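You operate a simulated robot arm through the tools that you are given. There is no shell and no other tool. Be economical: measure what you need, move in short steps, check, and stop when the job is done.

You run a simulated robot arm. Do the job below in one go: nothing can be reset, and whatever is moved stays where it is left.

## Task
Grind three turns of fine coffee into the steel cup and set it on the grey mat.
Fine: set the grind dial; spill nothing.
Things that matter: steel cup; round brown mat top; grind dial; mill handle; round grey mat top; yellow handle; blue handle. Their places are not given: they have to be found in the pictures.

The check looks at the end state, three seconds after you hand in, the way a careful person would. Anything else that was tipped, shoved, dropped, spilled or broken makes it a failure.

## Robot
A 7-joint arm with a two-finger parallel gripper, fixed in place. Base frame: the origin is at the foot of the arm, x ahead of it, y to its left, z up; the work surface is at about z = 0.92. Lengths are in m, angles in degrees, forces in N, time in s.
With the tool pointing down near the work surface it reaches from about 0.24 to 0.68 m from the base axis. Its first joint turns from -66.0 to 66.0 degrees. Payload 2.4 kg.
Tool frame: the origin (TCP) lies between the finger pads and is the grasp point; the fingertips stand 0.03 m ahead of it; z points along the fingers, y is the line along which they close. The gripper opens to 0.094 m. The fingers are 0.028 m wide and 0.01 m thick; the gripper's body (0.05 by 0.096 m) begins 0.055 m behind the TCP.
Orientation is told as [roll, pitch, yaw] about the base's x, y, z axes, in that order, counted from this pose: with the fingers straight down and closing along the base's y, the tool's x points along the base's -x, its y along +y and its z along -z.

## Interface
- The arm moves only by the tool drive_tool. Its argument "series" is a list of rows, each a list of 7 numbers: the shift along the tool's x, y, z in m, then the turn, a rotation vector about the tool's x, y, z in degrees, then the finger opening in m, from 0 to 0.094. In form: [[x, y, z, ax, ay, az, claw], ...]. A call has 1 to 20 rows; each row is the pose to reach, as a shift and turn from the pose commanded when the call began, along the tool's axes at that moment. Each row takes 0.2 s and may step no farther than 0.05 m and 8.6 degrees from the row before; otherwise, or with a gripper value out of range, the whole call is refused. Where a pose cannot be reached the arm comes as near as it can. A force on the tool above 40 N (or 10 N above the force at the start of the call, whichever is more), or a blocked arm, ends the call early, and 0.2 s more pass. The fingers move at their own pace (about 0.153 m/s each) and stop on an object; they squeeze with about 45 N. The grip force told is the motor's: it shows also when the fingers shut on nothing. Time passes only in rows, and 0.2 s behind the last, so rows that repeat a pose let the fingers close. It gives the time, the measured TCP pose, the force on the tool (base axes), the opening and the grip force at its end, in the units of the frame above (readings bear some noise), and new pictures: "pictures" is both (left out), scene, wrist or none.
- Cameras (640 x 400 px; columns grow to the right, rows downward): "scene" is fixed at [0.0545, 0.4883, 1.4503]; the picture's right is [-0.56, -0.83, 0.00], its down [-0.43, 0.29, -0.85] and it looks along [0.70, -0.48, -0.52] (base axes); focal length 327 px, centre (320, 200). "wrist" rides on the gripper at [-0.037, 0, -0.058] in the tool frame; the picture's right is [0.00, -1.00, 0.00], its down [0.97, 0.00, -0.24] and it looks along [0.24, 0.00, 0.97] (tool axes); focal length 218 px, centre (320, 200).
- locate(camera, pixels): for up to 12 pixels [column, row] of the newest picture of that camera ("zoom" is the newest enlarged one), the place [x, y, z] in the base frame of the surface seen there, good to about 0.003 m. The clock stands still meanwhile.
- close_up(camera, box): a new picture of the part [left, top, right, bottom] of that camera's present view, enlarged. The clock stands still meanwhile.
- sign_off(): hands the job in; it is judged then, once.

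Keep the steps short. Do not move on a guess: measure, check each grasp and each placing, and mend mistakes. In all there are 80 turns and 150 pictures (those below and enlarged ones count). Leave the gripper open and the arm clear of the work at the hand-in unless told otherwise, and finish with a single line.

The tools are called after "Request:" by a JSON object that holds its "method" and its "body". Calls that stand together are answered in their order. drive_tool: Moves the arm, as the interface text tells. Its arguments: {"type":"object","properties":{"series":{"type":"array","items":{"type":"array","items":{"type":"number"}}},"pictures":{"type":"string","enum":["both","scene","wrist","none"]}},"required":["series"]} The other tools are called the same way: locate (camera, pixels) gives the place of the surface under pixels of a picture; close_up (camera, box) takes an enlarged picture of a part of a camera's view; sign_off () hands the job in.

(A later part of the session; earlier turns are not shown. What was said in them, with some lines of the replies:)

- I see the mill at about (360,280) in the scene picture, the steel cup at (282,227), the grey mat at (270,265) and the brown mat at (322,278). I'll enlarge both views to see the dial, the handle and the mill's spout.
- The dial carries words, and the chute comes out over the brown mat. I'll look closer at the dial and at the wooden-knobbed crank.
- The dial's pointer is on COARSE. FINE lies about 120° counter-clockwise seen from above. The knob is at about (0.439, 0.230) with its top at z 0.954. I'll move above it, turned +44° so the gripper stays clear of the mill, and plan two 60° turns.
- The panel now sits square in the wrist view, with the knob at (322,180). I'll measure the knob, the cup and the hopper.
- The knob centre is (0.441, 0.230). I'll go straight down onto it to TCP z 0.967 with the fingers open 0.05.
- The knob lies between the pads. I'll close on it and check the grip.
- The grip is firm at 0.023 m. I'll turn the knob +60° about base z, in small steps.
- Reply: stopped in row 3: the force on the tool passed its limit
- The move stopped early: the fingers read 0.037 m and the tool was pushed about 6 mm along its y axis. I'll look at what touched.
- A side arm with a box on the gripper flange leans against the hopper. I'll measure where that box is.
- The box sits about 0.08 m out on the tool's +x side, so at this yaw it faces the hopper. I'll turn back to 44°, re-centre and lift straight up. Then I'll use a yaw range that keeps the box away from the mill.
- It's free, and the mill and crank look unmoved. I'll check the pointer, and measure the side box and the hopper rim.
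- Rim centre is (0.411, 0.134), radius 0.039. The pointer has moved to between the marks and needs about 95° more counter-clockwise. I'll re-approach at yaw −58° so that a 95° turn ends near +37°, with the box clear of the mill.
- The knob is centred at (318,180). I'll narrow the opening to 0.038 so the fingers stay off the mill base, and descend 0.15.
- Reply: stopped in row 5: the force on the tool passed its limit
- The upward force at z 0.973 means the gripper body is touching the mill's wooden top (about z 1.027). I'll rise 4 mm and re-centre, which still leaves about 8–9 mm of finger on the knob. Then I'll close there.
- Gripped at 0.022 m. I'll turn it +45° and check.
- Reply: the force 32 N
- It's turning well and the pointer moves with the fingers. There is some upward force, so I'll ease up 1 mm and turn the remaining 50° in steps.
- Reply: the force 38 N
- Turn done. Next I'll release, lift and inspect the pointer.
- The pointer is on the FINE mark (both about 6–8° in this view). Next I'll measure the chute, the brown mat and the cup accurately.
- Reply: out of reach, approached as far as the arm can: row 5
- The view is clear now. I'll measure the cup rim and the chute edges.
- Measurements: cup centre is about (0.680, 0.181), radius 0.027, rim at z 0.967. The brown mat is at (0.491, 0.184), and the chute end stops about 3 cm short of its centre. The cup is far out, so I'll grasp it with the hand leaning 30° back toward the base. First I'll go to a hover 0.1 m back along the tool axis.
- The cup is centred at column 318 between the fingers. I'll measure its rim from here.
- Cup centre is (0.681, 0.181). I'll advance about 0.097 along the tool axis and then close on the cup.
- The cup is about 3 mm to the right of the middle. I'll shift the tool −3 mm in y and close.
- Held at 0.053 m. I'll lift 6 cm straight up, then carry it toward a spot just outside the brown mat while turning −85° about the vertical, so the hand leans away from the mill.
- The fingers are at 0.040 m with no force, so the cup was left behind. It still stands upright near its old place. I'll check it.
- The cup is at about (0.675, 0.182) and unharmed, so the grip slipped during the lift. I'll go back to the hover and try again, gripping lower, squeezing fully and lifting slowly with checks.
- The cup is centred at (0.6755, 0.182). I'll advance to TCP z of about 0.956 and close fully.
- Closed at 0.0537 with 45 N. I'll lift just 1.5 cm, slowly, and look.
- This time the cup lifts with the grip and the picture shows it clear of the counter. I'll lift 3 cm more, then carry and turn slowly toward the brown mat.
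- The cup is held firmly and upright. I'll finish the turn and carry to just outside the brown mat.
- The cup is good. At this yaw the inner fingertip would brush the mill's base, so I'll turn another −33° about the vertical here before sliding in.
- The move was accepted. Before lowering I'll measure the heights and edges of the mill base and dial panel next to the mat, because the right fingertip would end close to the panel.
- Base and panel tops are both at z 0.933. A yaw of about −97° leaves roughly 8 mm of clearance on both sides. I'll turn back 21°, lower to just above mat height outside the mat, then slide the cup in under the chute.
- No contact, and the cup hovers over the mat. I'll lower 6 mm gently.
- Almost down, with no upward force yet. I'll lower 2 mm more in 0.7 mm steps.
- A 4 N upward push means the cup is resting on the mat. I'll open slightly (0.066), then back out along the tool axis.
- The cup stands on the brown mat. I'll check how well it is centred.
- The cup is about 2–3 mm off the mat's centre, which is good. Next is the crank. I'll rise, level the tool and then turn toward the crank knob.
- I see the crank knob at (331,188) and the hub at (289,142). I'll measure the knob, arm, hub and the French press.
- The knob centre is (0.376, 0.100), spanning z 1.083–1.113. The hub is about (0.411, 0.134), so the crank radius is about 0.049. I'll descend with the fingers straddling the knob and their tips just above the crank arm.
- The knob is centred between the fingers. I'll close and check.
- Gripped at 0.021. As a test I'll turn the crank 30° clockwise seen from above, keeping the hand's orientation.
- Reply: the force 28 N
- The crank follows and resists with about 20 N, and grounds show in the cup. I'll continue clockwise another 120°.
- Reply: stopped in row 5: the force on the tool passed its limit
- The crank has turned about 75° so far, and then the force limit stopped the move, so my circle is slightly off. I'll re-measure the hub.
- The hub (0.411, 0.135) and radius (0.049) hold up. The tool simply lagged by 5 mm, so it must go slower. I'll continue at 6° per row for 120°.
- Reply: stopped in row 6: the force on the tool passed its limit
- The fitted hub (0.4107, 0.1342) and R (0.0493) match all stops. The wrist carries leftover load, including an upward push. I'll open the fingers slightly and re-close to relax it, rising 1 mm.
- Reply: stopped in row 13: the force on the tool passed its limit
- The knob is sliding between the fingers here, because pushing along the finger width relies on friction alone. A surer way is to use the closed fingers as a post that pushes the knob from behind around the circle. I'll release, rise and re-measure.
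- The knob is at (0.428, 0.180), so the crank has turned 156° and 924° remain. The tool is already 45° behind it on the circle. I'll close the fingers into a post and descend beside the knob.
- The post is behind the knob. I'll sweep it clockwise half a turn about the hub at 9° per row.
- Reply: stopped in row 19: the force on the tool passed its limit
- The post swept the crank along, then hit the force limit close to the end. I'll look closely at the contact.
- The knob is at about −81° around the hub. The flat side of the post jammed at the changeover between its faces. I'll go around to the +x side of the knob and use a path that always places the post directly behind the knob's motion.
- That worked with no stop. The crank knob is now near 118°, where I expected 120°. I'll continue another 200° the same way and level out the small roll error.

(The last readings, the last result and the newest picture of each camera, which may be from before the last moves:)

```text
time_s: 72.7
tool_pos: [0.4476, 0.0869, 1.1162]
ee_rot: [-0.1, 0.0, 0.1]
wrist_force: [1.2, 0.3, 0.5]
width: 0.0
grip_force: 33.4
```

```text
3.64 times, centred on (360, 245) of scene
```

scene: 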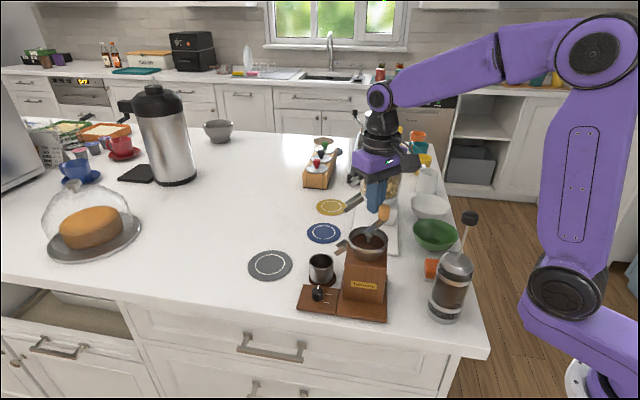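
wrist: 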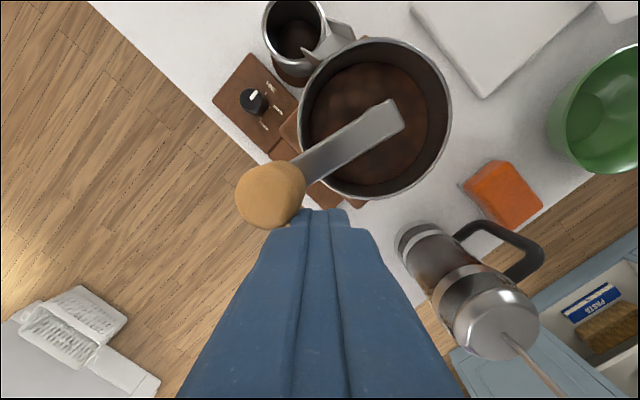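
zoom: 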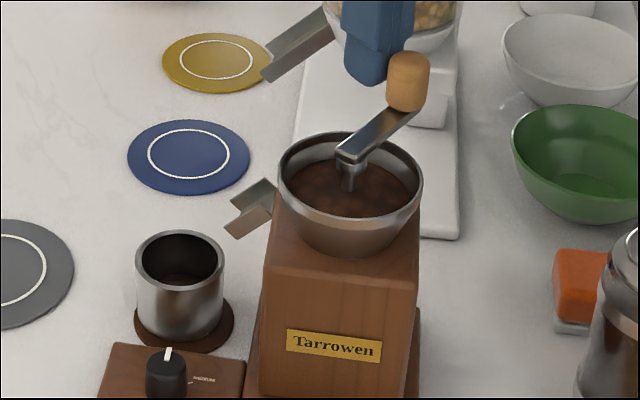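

The crank is near −80° of its second turn, and nothing is spilled around the cup. I'll continue the next 200°, anchored to the measured position.

Request:
{"method": "drive_tool", "body": {"series": [[0.0122, -0.0017, -0.0015, 0, 0, 0, 0], [0.0209, -0.0064, -0.0015, 0, 0, 0, 0], [0.0296, -0.0092, -0.0015, 0, 0, 0, 0], [0.0381, -0.0105, -0.0015, 0, 0, 0, 0], [0.0462, -0.0071, -0.0015, 0, 0, 0, 0], [0.0535, -0.0024, -0.0015, 0, 0, 0, 0], [0.0599, 0.0035, -0.0015, 0, 0, 0, 0], [0.0696, 0.0104, -0.0015, 0, 0, 0, 0], [0.0784, 0.0183, -0.0015, 0, 0, 0, 0], [0.0859, 0.0266, -0.0015, 0, 0, 0, 0], [0.092, 0.0353, -0.0015, 0, 0, 0, 0], [0.0962, 0.044, -0.0015, 0, 0, 0, 0], [0.0987, 0.0525, -0.0015, 0, 0, 0, 0], [0.0953, 0.0606, -0.0015, 0, 0, 0, 0], [0.0906, 0.0679, -0.0015, 0, 0, 0, 0], [0.0847, 0.0743, -0.0015, 0, 0, 0, 0], [0.0778, 0.0828, -0.0015, 0, 0, 0, 0], [0.0699, 0.0902, -0.0015, 0, 0, 0, 0], [0.0616, 0.0963, -0.0015, 0, 0, 0, 0], [0.0529, 0.101, -0.0015, 0, 0, 0, 0]], "pictures": "wrist"}}

```text
time_s: 76.9
tool_pos: [0.3915, 0.1921, 1.1197]
ee_rot: [0.0, 0.0, 0.0]
wrist_force: [-0.2, -0.5, 0.8]
width: 0.0
grip_force: 33.1
```

wrist: 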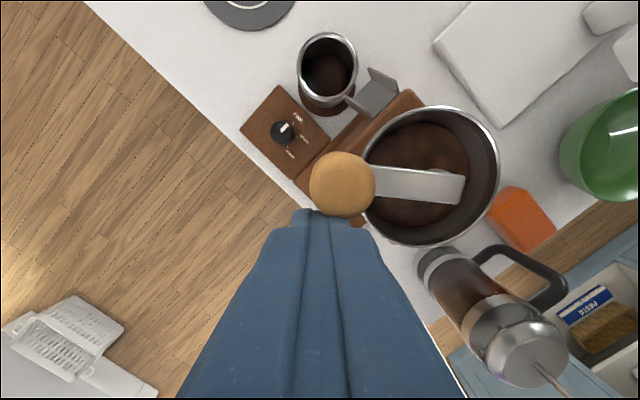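

The crank is near 85° of its last turn (about 860° done). I'll go on to about −820°, leaving the last 35° for a measured finish.

Request:
{"method": "drive_tool", "body": {"series": [[-0.0119, -0.0014, 0, 0, 0, 0, 0], [-0.0204, -0.0001, 0, 0, 0, 0, 0], [-0.0285, -0.0035, 0, 0, 0, 0, 0], [-0.0358, -0.0082, 0, 0, 0, 0, 0], [-0.0422, -0.0141, 0, 0, 0, 0, 0], [-0.0519, -0.021, 0, 0, 0, 0, 0], [-0.0607, -0.0289, 0, 0, 0, 0, 0], [-0.0682, -0.0372, 0, 0, 0, 0, 0], [-0.0743, -0.0459, 0, 0, 0, 0, 0], [-0.0785, -0.0546, 0, 0, 0, 0, 0], [-0.081, -0.0631, 0, 0, 0, 0, 0], [-0.0776, -0.0712, 0, 0, 0, 0, 0], [-0.0729, -0.0785, 0, 0, 0, 0, 0], [-0.067, -0.0849, 0, 0, 0, 0, 0], [-0.0601, -0.0934, 0, 0, 0, 0, 0], [-0.0522, -0.1008, 0, 0, 0, 0, 0], [-0.0439, -0.1069, 0, 0, 0, 0, 0], [-0.0352, -0.1116, 0, 0, 0, 0, 0]]}}

Request:
{"method": "close_up", "body": {"camera": "scene", "box": [340, 200, 420, 270]}}

Request:
{"method": "locate", "body": {"camera": "zoom", "pixels": [[350, 120], [360, 110], [370, 140], [300, 240], [280, 220], [400, 150], [420, 170]]}}

```text
time_s: 80.7
tool_pos: [0.4267, 0.0783, 1.1201]
ee_rot: [-0.2, 0.0, 0.0]
wrist_force: [1.0, 0.8, -0.1]
width: 0.0
grip_force: 32.4
```

scene: 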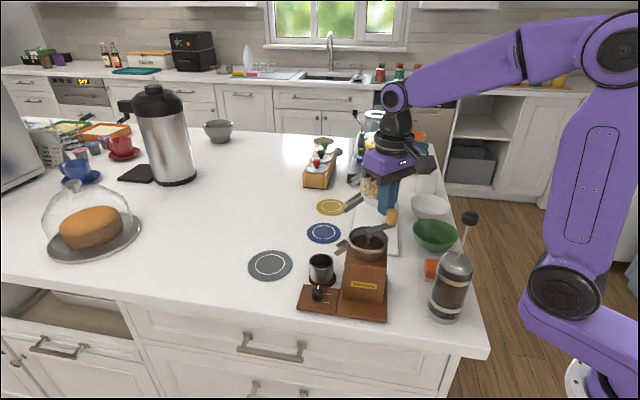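
wrist: 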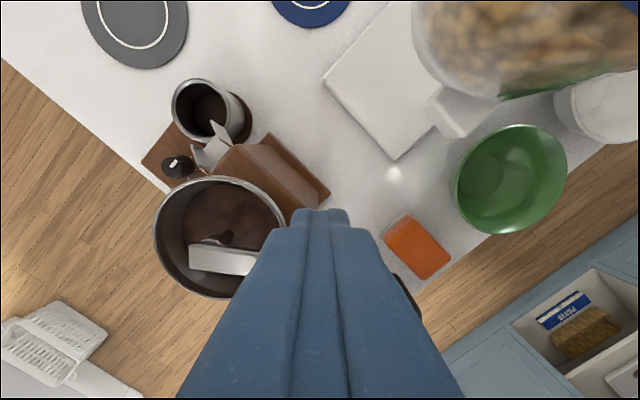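

```text
5.71 times, centred on (380, 235) of scene
```

zoom: 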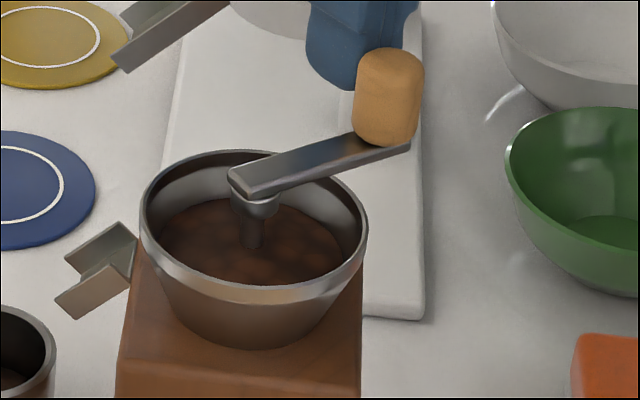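

```text
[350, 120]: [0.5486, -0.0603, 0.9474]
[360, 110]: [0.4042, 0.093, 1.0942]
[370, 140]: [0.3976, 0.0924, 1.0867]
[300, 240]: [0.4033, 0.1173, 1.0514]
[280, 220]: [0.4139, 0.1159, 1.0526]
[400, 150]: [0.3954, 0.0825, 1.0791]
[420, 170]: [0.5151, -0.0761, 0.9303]
```

Request:
{"method": "locate", "body": {"camera": "zoom", "pixels": [[390, 54], [385, 60], [400, 60], [357, 95], [422, 95], [388, 100], [340, 158], [260, 180], [385, 150]]}}

```text
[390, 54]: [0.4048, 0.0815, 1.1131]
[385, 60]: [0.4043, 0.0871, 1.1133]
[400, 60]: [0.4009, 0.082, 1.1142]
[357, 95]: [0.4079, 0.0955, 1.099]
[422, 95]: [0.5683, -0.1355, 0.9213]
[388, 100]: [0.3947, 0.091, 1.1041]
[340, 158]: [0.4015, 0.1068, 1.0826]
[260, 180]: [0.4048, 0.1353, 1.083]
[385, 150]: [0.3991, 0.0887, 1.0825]
```

The knob is at about −98° (818° done in this counting), so about 37° remain to its start direction. I'll push this last bit.

Request:
{"method": "drive_tool", "body": {"series": [[0.0087, -0.0006, 0, 0, 0, 0, 0], [0.0172, -0.0019, 0, 0, 0, 0, 0], [0.0253, 0.0015, 0, 0, 0, 0, 0], [0.029, 0.0037, 0, 0, 0, 0, 0], [0.032, 0.0057, 0, 0, 0, 0, 0], [0.032, 0.0057, 0, 0, 0, 0, 0]], "pictures": "scene"}}

Request:
{"method": "close_up", "body": {"camera": "scene", "box": [340, 200, 420, 270]}}

Request:
{"method": "locate", "body": {"camera": "scene", "pixels": [[397, 219], [392, 226], [402, 226], [397, 234], [385, 234], [370, 230]]}}

```text
time_s: 82.1
tool_pos: [0.3941, 0.0846, 1.121]
ee_rot: [-0.1, 0.0, 0.0]
wrist_force: [0.6, -1.1, 0.9]
width: 0.0
grip_force: 33.1
```

scene: 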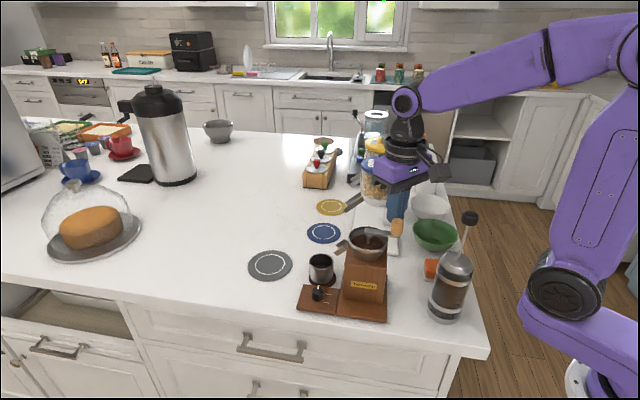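

```text
5.71 times, centred on (380, 235) of scene
```

zoom: 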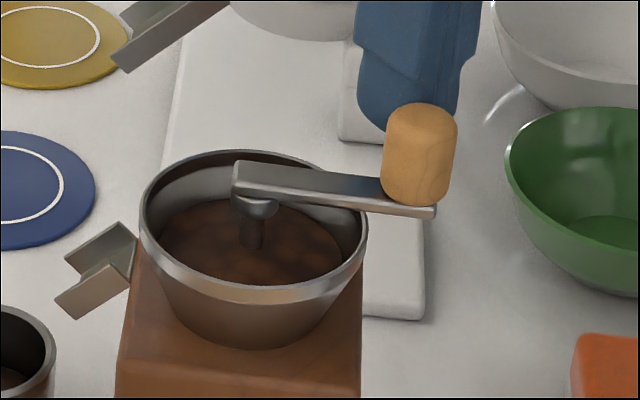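

```text
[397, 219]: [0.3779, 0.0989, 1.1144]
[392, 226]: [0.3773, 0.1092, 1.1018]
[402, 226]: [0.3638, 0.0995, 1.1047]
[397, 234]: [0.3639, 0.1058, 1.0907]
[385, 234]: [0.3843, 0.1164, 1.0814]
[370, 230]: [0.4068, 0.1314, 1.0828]
```

The knob is back at its starting pixel (397,226), so that is three full turns. I'll lift straight up, then move toward the cup while turning to yaw −97°.

Request:
{"method": "drive_tool", "body": {"series": [[0, 0, -0.03, 0, 0, 0, 0], [0, 0, -0.07, 0, 0, 0, 0], [0, 0, -0.1, 0, 0, 0, 0.03], [-0.0055, 0.0096, -0.1, 0, 0, 8.1, 0.08], [-0.011, 0.0192, -0.1, 0, 0, 16.2, 0.08], [-0.0165, 0.0288, -0.1, 0, 0, 24.3, 0.08], [-0.022, 0.0383, -0.1, 0, 0, 32.4, 0.08], [-0.0275, 0.0479, -0.1, 0, 0, 40.5, 0.08], [-0.033, 0.0575, -0.1, 0, 0, 48.6, 0.08], [-0.0385, 0.0671, -0.1, 0, 0, 56.7, 0.08], [-0.044, 0.0767, -0.1, 0, 0, 64.8, 0.08], [-0.0495, 0.0863, -0.1, 0, 0, 72.9, 0.08], [-0.055, 0.0958, -0.1, 0, 0, 81, 0.08], [-0.0605, 0.1054, -0.1, 0, 0, 89.1, 0.08], [-0.066, 0.115, -0.1, 0, 0, 97, 0.08], [-0.066, 0.115, -0.1, 0, 0, 97, 0.08]], "pictures": "wrist"}}

Request:
{"method": "close_up", "body": {"camera": "wrist", "box": [220, 60, 460, 240]}}

```text
time_s: 85.5
tool_pos: [0.4607, 0.1985, 1.2193]
ee_rot: [0.0, 0.0, -97.2]
wrist_force: [-0.3, -0.1, -0.7]
width: 0.0799
grip_force: 0.0
```

wrist: 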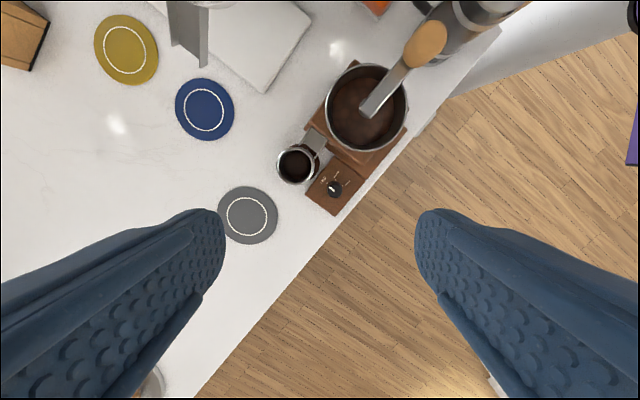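

```text
2.22 times, centred on (340, 150) of wrist
```

zoom: 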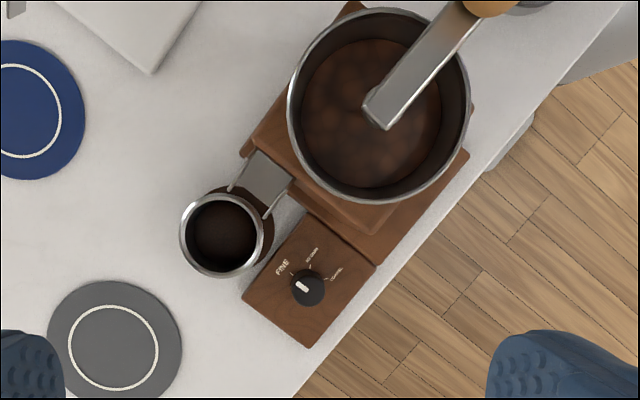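

All is tidy, with coffee in the cup. I'll go to the leaned hover beside the cup.

Request:
{"method": "drive_tool", "body": {"series": [[0.017, 0.012, 0.015, 0, -5, 0, 0.08], [0.034, 0.025, 0.035, 0, -10, 0, 0.08], [0.05, 0.0369, 0.065, 0, -15, 0, 0.08], [0.05, 0.0369, 0.1, 0, -20, 0, 0.08], [0.05, 0.0369, 0.13, 0, -25, 0, 0.08], [0.05, 0.0369, 0.16, 0, -30, 0, 0.08], [0.05, 0.0369, 0.16, 0, -30, 0, 0.08]], "pictures": "wrist"}}

Request:
{"method": "locate", "body": {"camera": "wrist", "pixels": [[321, 162], [290, 190], [353, 192], [322, 222], [321, 192]]}}

```text
time_s: 87.1
tool_pos: [0.503, 0.246, 1.0587]
ee_rot: [0.0, -30.2, -97.0]
wrist_force: [1.1, -0.6, -0.2]
width: 0.0801
grip_force: 0.0
```

wrist: 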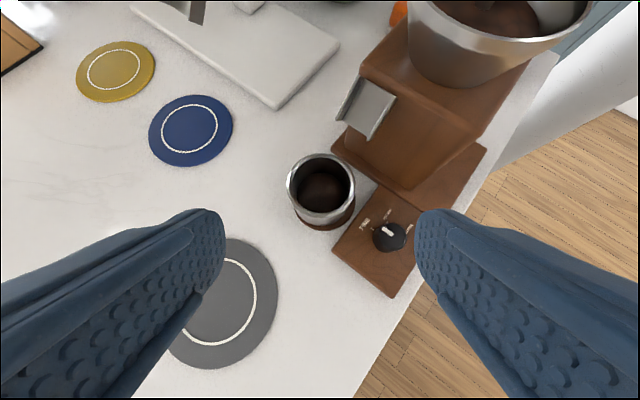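

```text
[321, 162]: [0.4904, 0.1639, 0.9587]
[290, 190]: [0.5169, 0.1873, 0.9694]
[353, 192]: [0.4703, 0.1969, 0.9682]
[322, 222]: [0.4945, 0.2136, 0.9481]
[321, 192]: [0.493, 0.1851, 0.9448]
```

The cup is unmoved, centre (0.4935, 0.187). I'll advance along the tool axis with the fingers at 0.068, then close.

Request:
{"method": "drive_tool", "body": {"series": [[-0.001, -0.0024, 0.03, 0, 0, 0, 0.068], [-0.002, -0.0024, 0.06, 0, 0, 0, 0.068], [-0.003, -0.0024, 0.085, 0, 0, 0, 0.068], [-0.004, -0.0024, 0.105, 0, 0, 0, 0.068], [-0.004, -0.0024, 0.1177, 0, 0, 0, 0.068], [-0.004, -0.0024, 0.1177, 0, 0, 0, 0.068]], "pictures": "wrist"}}

```text
time_s: 88.5
tool_pos: [0.4939, 0.1817, 0.9599]
ee_rot: [0.0, -30.1, -97.1]
wrist_force: [-0.4, -0.1, -0.6]
width: 0.0681
grip_force: 0.1
```

wrist: 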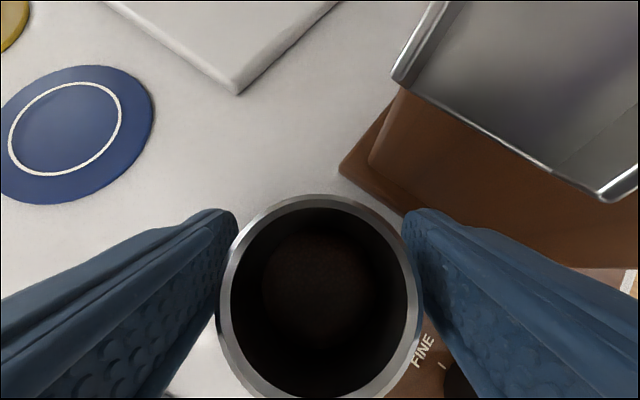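

The cup sits about 3 mm toward the tool's +x. I'll shift by that and close firmly.

Request:
{"method": "drive_tool", "body": {"series": [[0.003, 0, 0, 0, 0, 0, 0.068], [0.003, 0, 0, 0, 0, 0, 0.06], [0.003, 0, 0, 0, 0, 0, 0], [0.003, 0, 0, 0, 0, 0, 0], [0.003, 0, 0, 0, 0, 0, 0], [0.003, 0, 0, 0, 0, 0, 0]], "pictures": "wrist"}}

```text
time_s: 89.9
tool_pos: [0.4937, 0.1836, 0.9599]
ee_rot: [0.0, -30.1, -97.0]
wrist_force: [0.2, 0.5, 1.0]
width: 0.0535
grip_force: 45.4
```

wrist: 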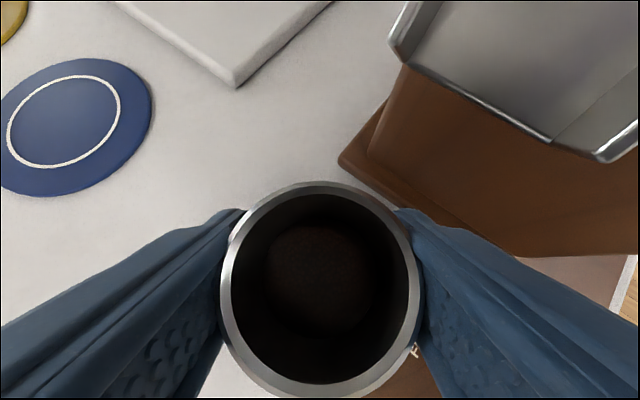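

Firm grip at 0.0535. I'll lift 8 mm gently, slide straight out from under the chute, then rise 2 cm.

Request:
{"method": "drive_tool", "body": {"series": [[-0.001, 0, -0.0017, 0, 0, 0, 0], [-0.0025, 0, -0.0043, 0, 0, 0, 0], [-0.004, 0, -0.0069, 0, 0, 0, 0], [0.0005, 0.005, -0.0095, 0, 0, 0, 0], [0.0065, 0.0115, -0.013, 0, 0, 0, 0], [0.0125, 0.018, -0.0165, 0, 0, 0, 0], [0.0185, 0.0245, -0.02, 0, 0, 0, 0], [0.0245, 0.031, -0.0235, 0, 0, 0, 0], [0.0286, 0.0357, -0.0257, 0, 0, 0, 0], [0.0246, 0.0357, -0.0326, 0, 0, 0, 0], [0.0186, 0.0357, -0.0431, 0, 0, 0, 0], [0.0186, 0.0357, -0.0431, 0, 0, 0, 0]]}}

```text
time_s: 92.5
tool_pos: [0.5356, 0.2195, 0.9857]
ee_rot: [0.1, -30.2, -97.0]
wrist_force: [0.6, -0.1, 0.1]
width: 0.0532
grip_force: 44.7
```

scene: 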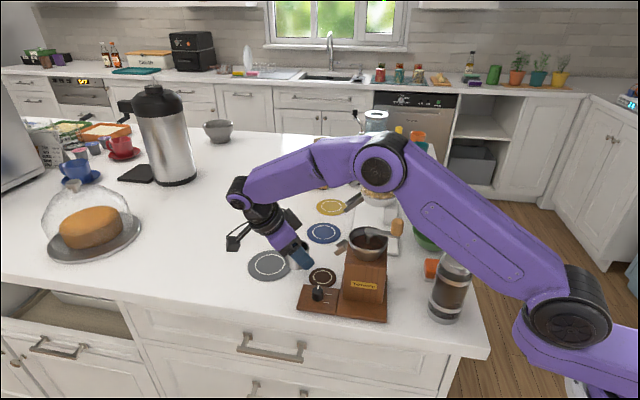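
wrist: 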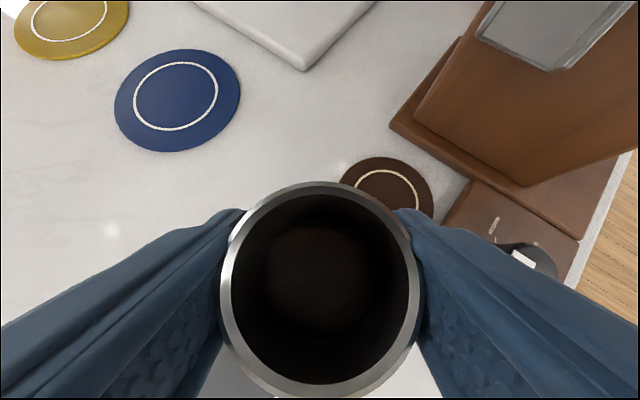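

The cup is held steadily and upright. I'll carry it over the grey mat centre (0.594, 0.262), swinging the hand back toward the base by 67°.

Request:
{"method": "drive_tool", "body": {"series": [[0.0036, 0.0055, -0.0033, -3.35, 0, -5.8, 0], [0.0072, 0.011, -0.0065, -6.7, 0, -11.6, 0], [0.0109, 0.0165, -0.0098, -10.05, 0, -17.4, 0], [0.0145, 0.022, -0.013, -13.4, 0, -23.2, 0], [0.0181, 0.0275, -0.0163, -16.75, 0, -29, 0], [0.0217, 0.033, -0.0195, -20.1, 0, -34.8, 0], [0.0253, 0.0385, -0.0228, -23.45, 0, -40.6, 0], [0.029, 0.044, -0.026, -26.8, 0, -46.4, 0], [0.0326, 0.0495, -0.0293, -30.15, 0, -52.2, 0], [0.0362, 0.055, -0.0325, -33.5, 0, -58, 0], [0.0362, 0.055, -0.0325, -33.5, 0, -58, 0]]}}

Request:
{"method": "close_up", "body": {"camera": "scene", "box": [210, 190, 350, 300]}}

```text
time_s: 94.9
tool_pos: [0.5953, 0.2591, 0.9941]
ee_rot: [-0.1, -30.0, -30.0]
wrist_force: [-0.8, 1.1, -0.7]
width: 0.0533
grip_force: 45.3
```

scene: 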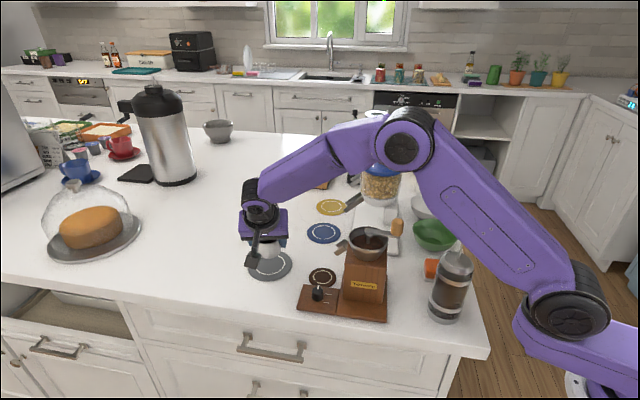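
wrist: 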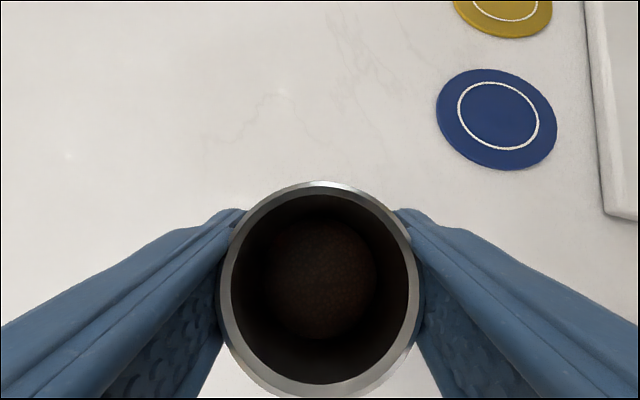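

```text
3.64 times, centred on (280, 245) of scene
```

zoom: 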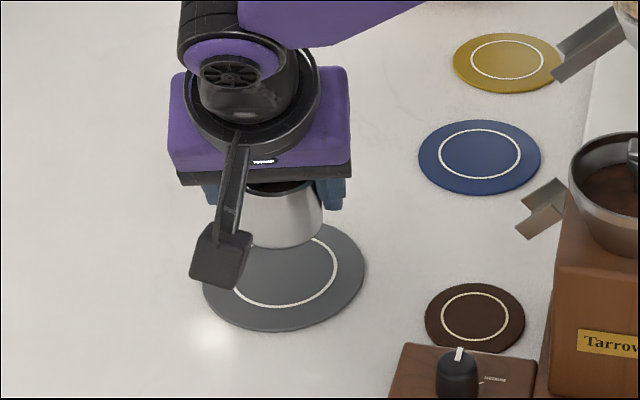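

Positioned over the grey mat. I'll lower 3 cm, slowing at the end.

Request:
{"method": "drive_tool", "body": {"series": [[0.003, 0, 0.0052, 0, 0, 0, 0], [0.0075, 0, 0.013, 0, 0, 0, 0], [0.012, 0, 0.0208, 0, 0, 0, 0], [0.015, 0, 0.026, 0, 0, 0, 0], [0.0155, 0, 0.0268, 0, 0, 0, 0], [0.0155, 0, 0.0268, 0, 0, 0, 0]], "pictures": "none"}}

Request:
{"method": "close_up", "body": {"camera": "scene", "box": [230, 210, 320, 290]}}

```text
time_s: 96.3
tool_pos: [0.5958, 0.2578, 0.9652]
ee_rot: [-0.2, -30.0, -30.1]
wrist_force: [0.0, -0.1, -0.1]
width: 0.0535
grip_force: 45.2
```

```text
5.00 times, centred on (275, 250) of scene
```

zoom: 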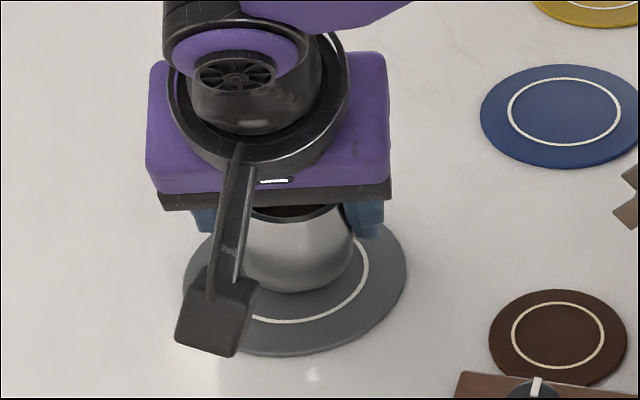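

About 5 mm remain. I'll lower in small steps until I feel contact.

Request:
{"method": "drive_tool", "body": {"series": [[0.0008, 0, 0.0013, 0, 0, 0, 0], [0.0015, 0, 0.0026, 0, 0, 0, 0], [0.0021, 0, 0.0037, 0, 0, 0, 0], [0.0025, 0, 0.0043, 0, 0, 0, 0], [0.0025, 0, 0.0043, 0, 0, 0, 0]], "pictures": "none"}}

```text
time_s: 97.5
tool_pos: [0.5961, 0.2584, 0.961]
ee_rot: [-0.1, -29.9, -30.1]
wrist_force: [0.4, -0.7, -0.8]
width: 0.0532
grip_force: 44.7
```

Request:
{"method": "drive_tool", "body": {"series": [[0.0004, 0, 0.0007, 0, 0, 0, 0], [0.0008, 0, 0.0013, 0, 0, 0, 0], [0.0011, 0, 0.0019, 0, 0, 0, 0], [0.0011, 0, 0.0019, 0, 0, 0, 0]], "pictures": "none"}}

```text
time_s: 98.5
tool_pos: [0.5957, 0.2588, 0.9593]
ee_rot: [-0.1, -30.1, -30.0]
wrist_force: [-1.7, -2.5, 9.1]
width: 0.0534
grip_force: 44.9
```

Contact: 9 N upward. I'll raise 0.5 mm, open, and back out along the tool axis.

Request:
{"method": "drive_tool", "body": {"series": [[-0.0002, 0, -0.0004, 0, 0, 0, 0], [-0.0002, 0, -0.0004, 0, 0, 0, 0.058], [-0.0002, 0, -0.0004, 0, 0, 0, 0.075], [-0.0002, 0, -0.0004, 0, 0, 0, 0.085], [-0.0002, 0, -0.015, 0, 0, 0, 0.085], [-0.0002, 0, -0.045, 0, 0, 0, 0.085], [-0.0002, 0, -0.085, 0, 0, 0, 0.085], [-0.0002, 0, -0.13, 0, 0, 0, 0.085], [-0.0002, 0, -0.13, 0, 0, 0, 0.085]]}}

Request:
{"method": "close_up", "body": {"camera": "wrist", "box": [230, 110, 410, 250]}}

```text
time_s: 100.5
tool_pos: [0.5381, 0.2894, 1.0684]
ee_rot: [-0.2, -29.9, -29.9]
wrist_force: [-0.5, 1.1, 0.7]
width: 0.0849
grip_force: 0.0
```

scene: 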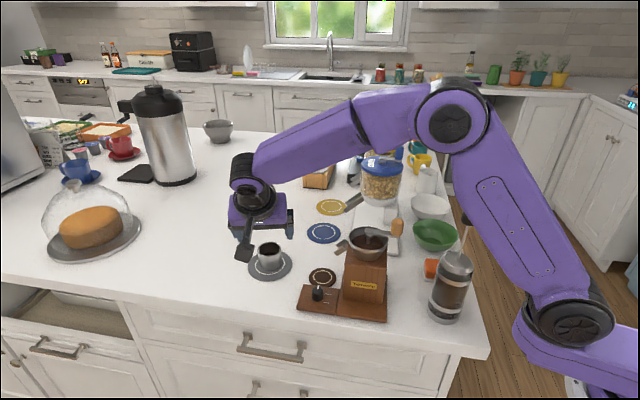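
wrist: 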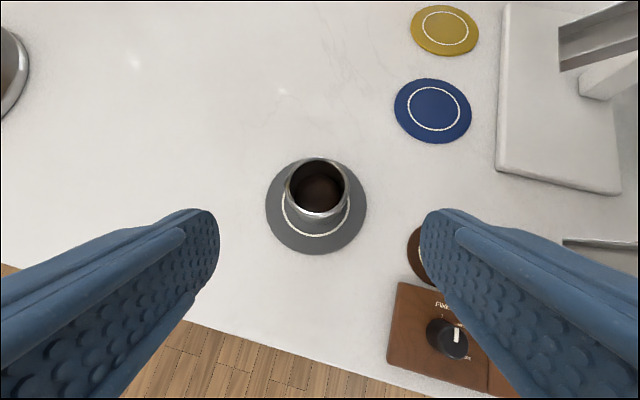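

```text
2.86 times, centred on (320, 180) of wrist
```

zoom: 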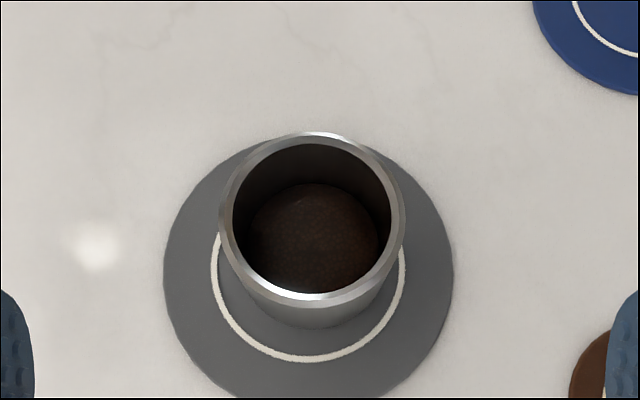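

The cup stands within the grey mat, full and upright. I'll raise the arm clear and take a last look at the dial and the counter.

Request:
{"method": "drive_tool", "body": {"series": [[-0.01, 0, -0.03, 0, 5, 0, 0.085], [-0.01, 0, -0.06, 0, 10, 0, 0.085], [-0.01, 0, -0.09, 0, 15, 0, 0.085], [-0.01, -0.02, -0.12, 0, 20, 0, 0.085], [-0.01, -0.04, -0.14, 0, 25, 0, 0.085], [-0.01, -0.04, -0.16, 0, 30, 0, 0.085], [-0.01, -0.04, -0.16, 0, 30, 0, 0.085]]}}

Request:
{"method": "close_up", "body": {"camera": "scene", "box": [230, 200, 420, 330]}}

```text
time_s: 102.1
tool_pos: [0.4556, 0.2919, 1.211]
ee_rot: [-0.1, 0.1, -30.1]
wrist_force: [0.0, 0.5, -0.1]
width: 0.085
grip_force: 0.0
```

scene: 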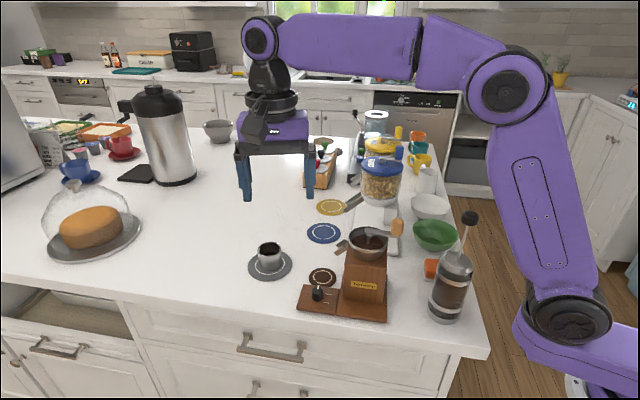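
wrist: 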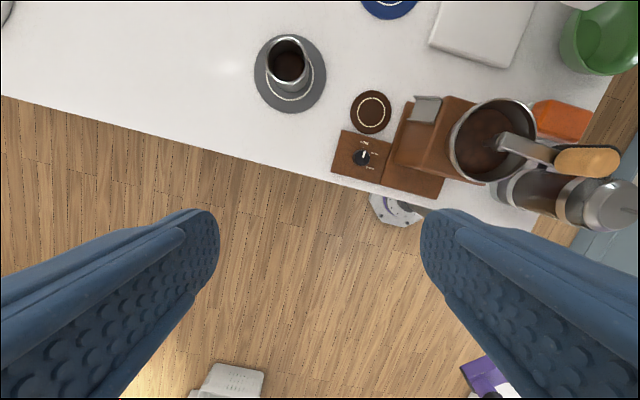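

```text
3.08 times, centred on (325, 265) of scene
```

zoom: 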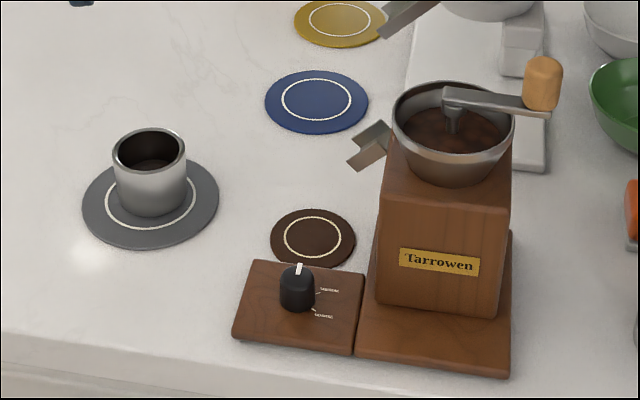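

The cup of coffee is on the grey mat, the dial points to FINE, the crank is back at its start direction, nothing is spilled, and the arm is clear with the gripper open. I'm handing in.

Request:
{"method": "sign_off", "body": {}}

```text
The job is handed in.
```

I set the dial to FINE, ground three full turns into the steel cup, and set the upright cup on the grey mat with nothing spilled in the final pictures.
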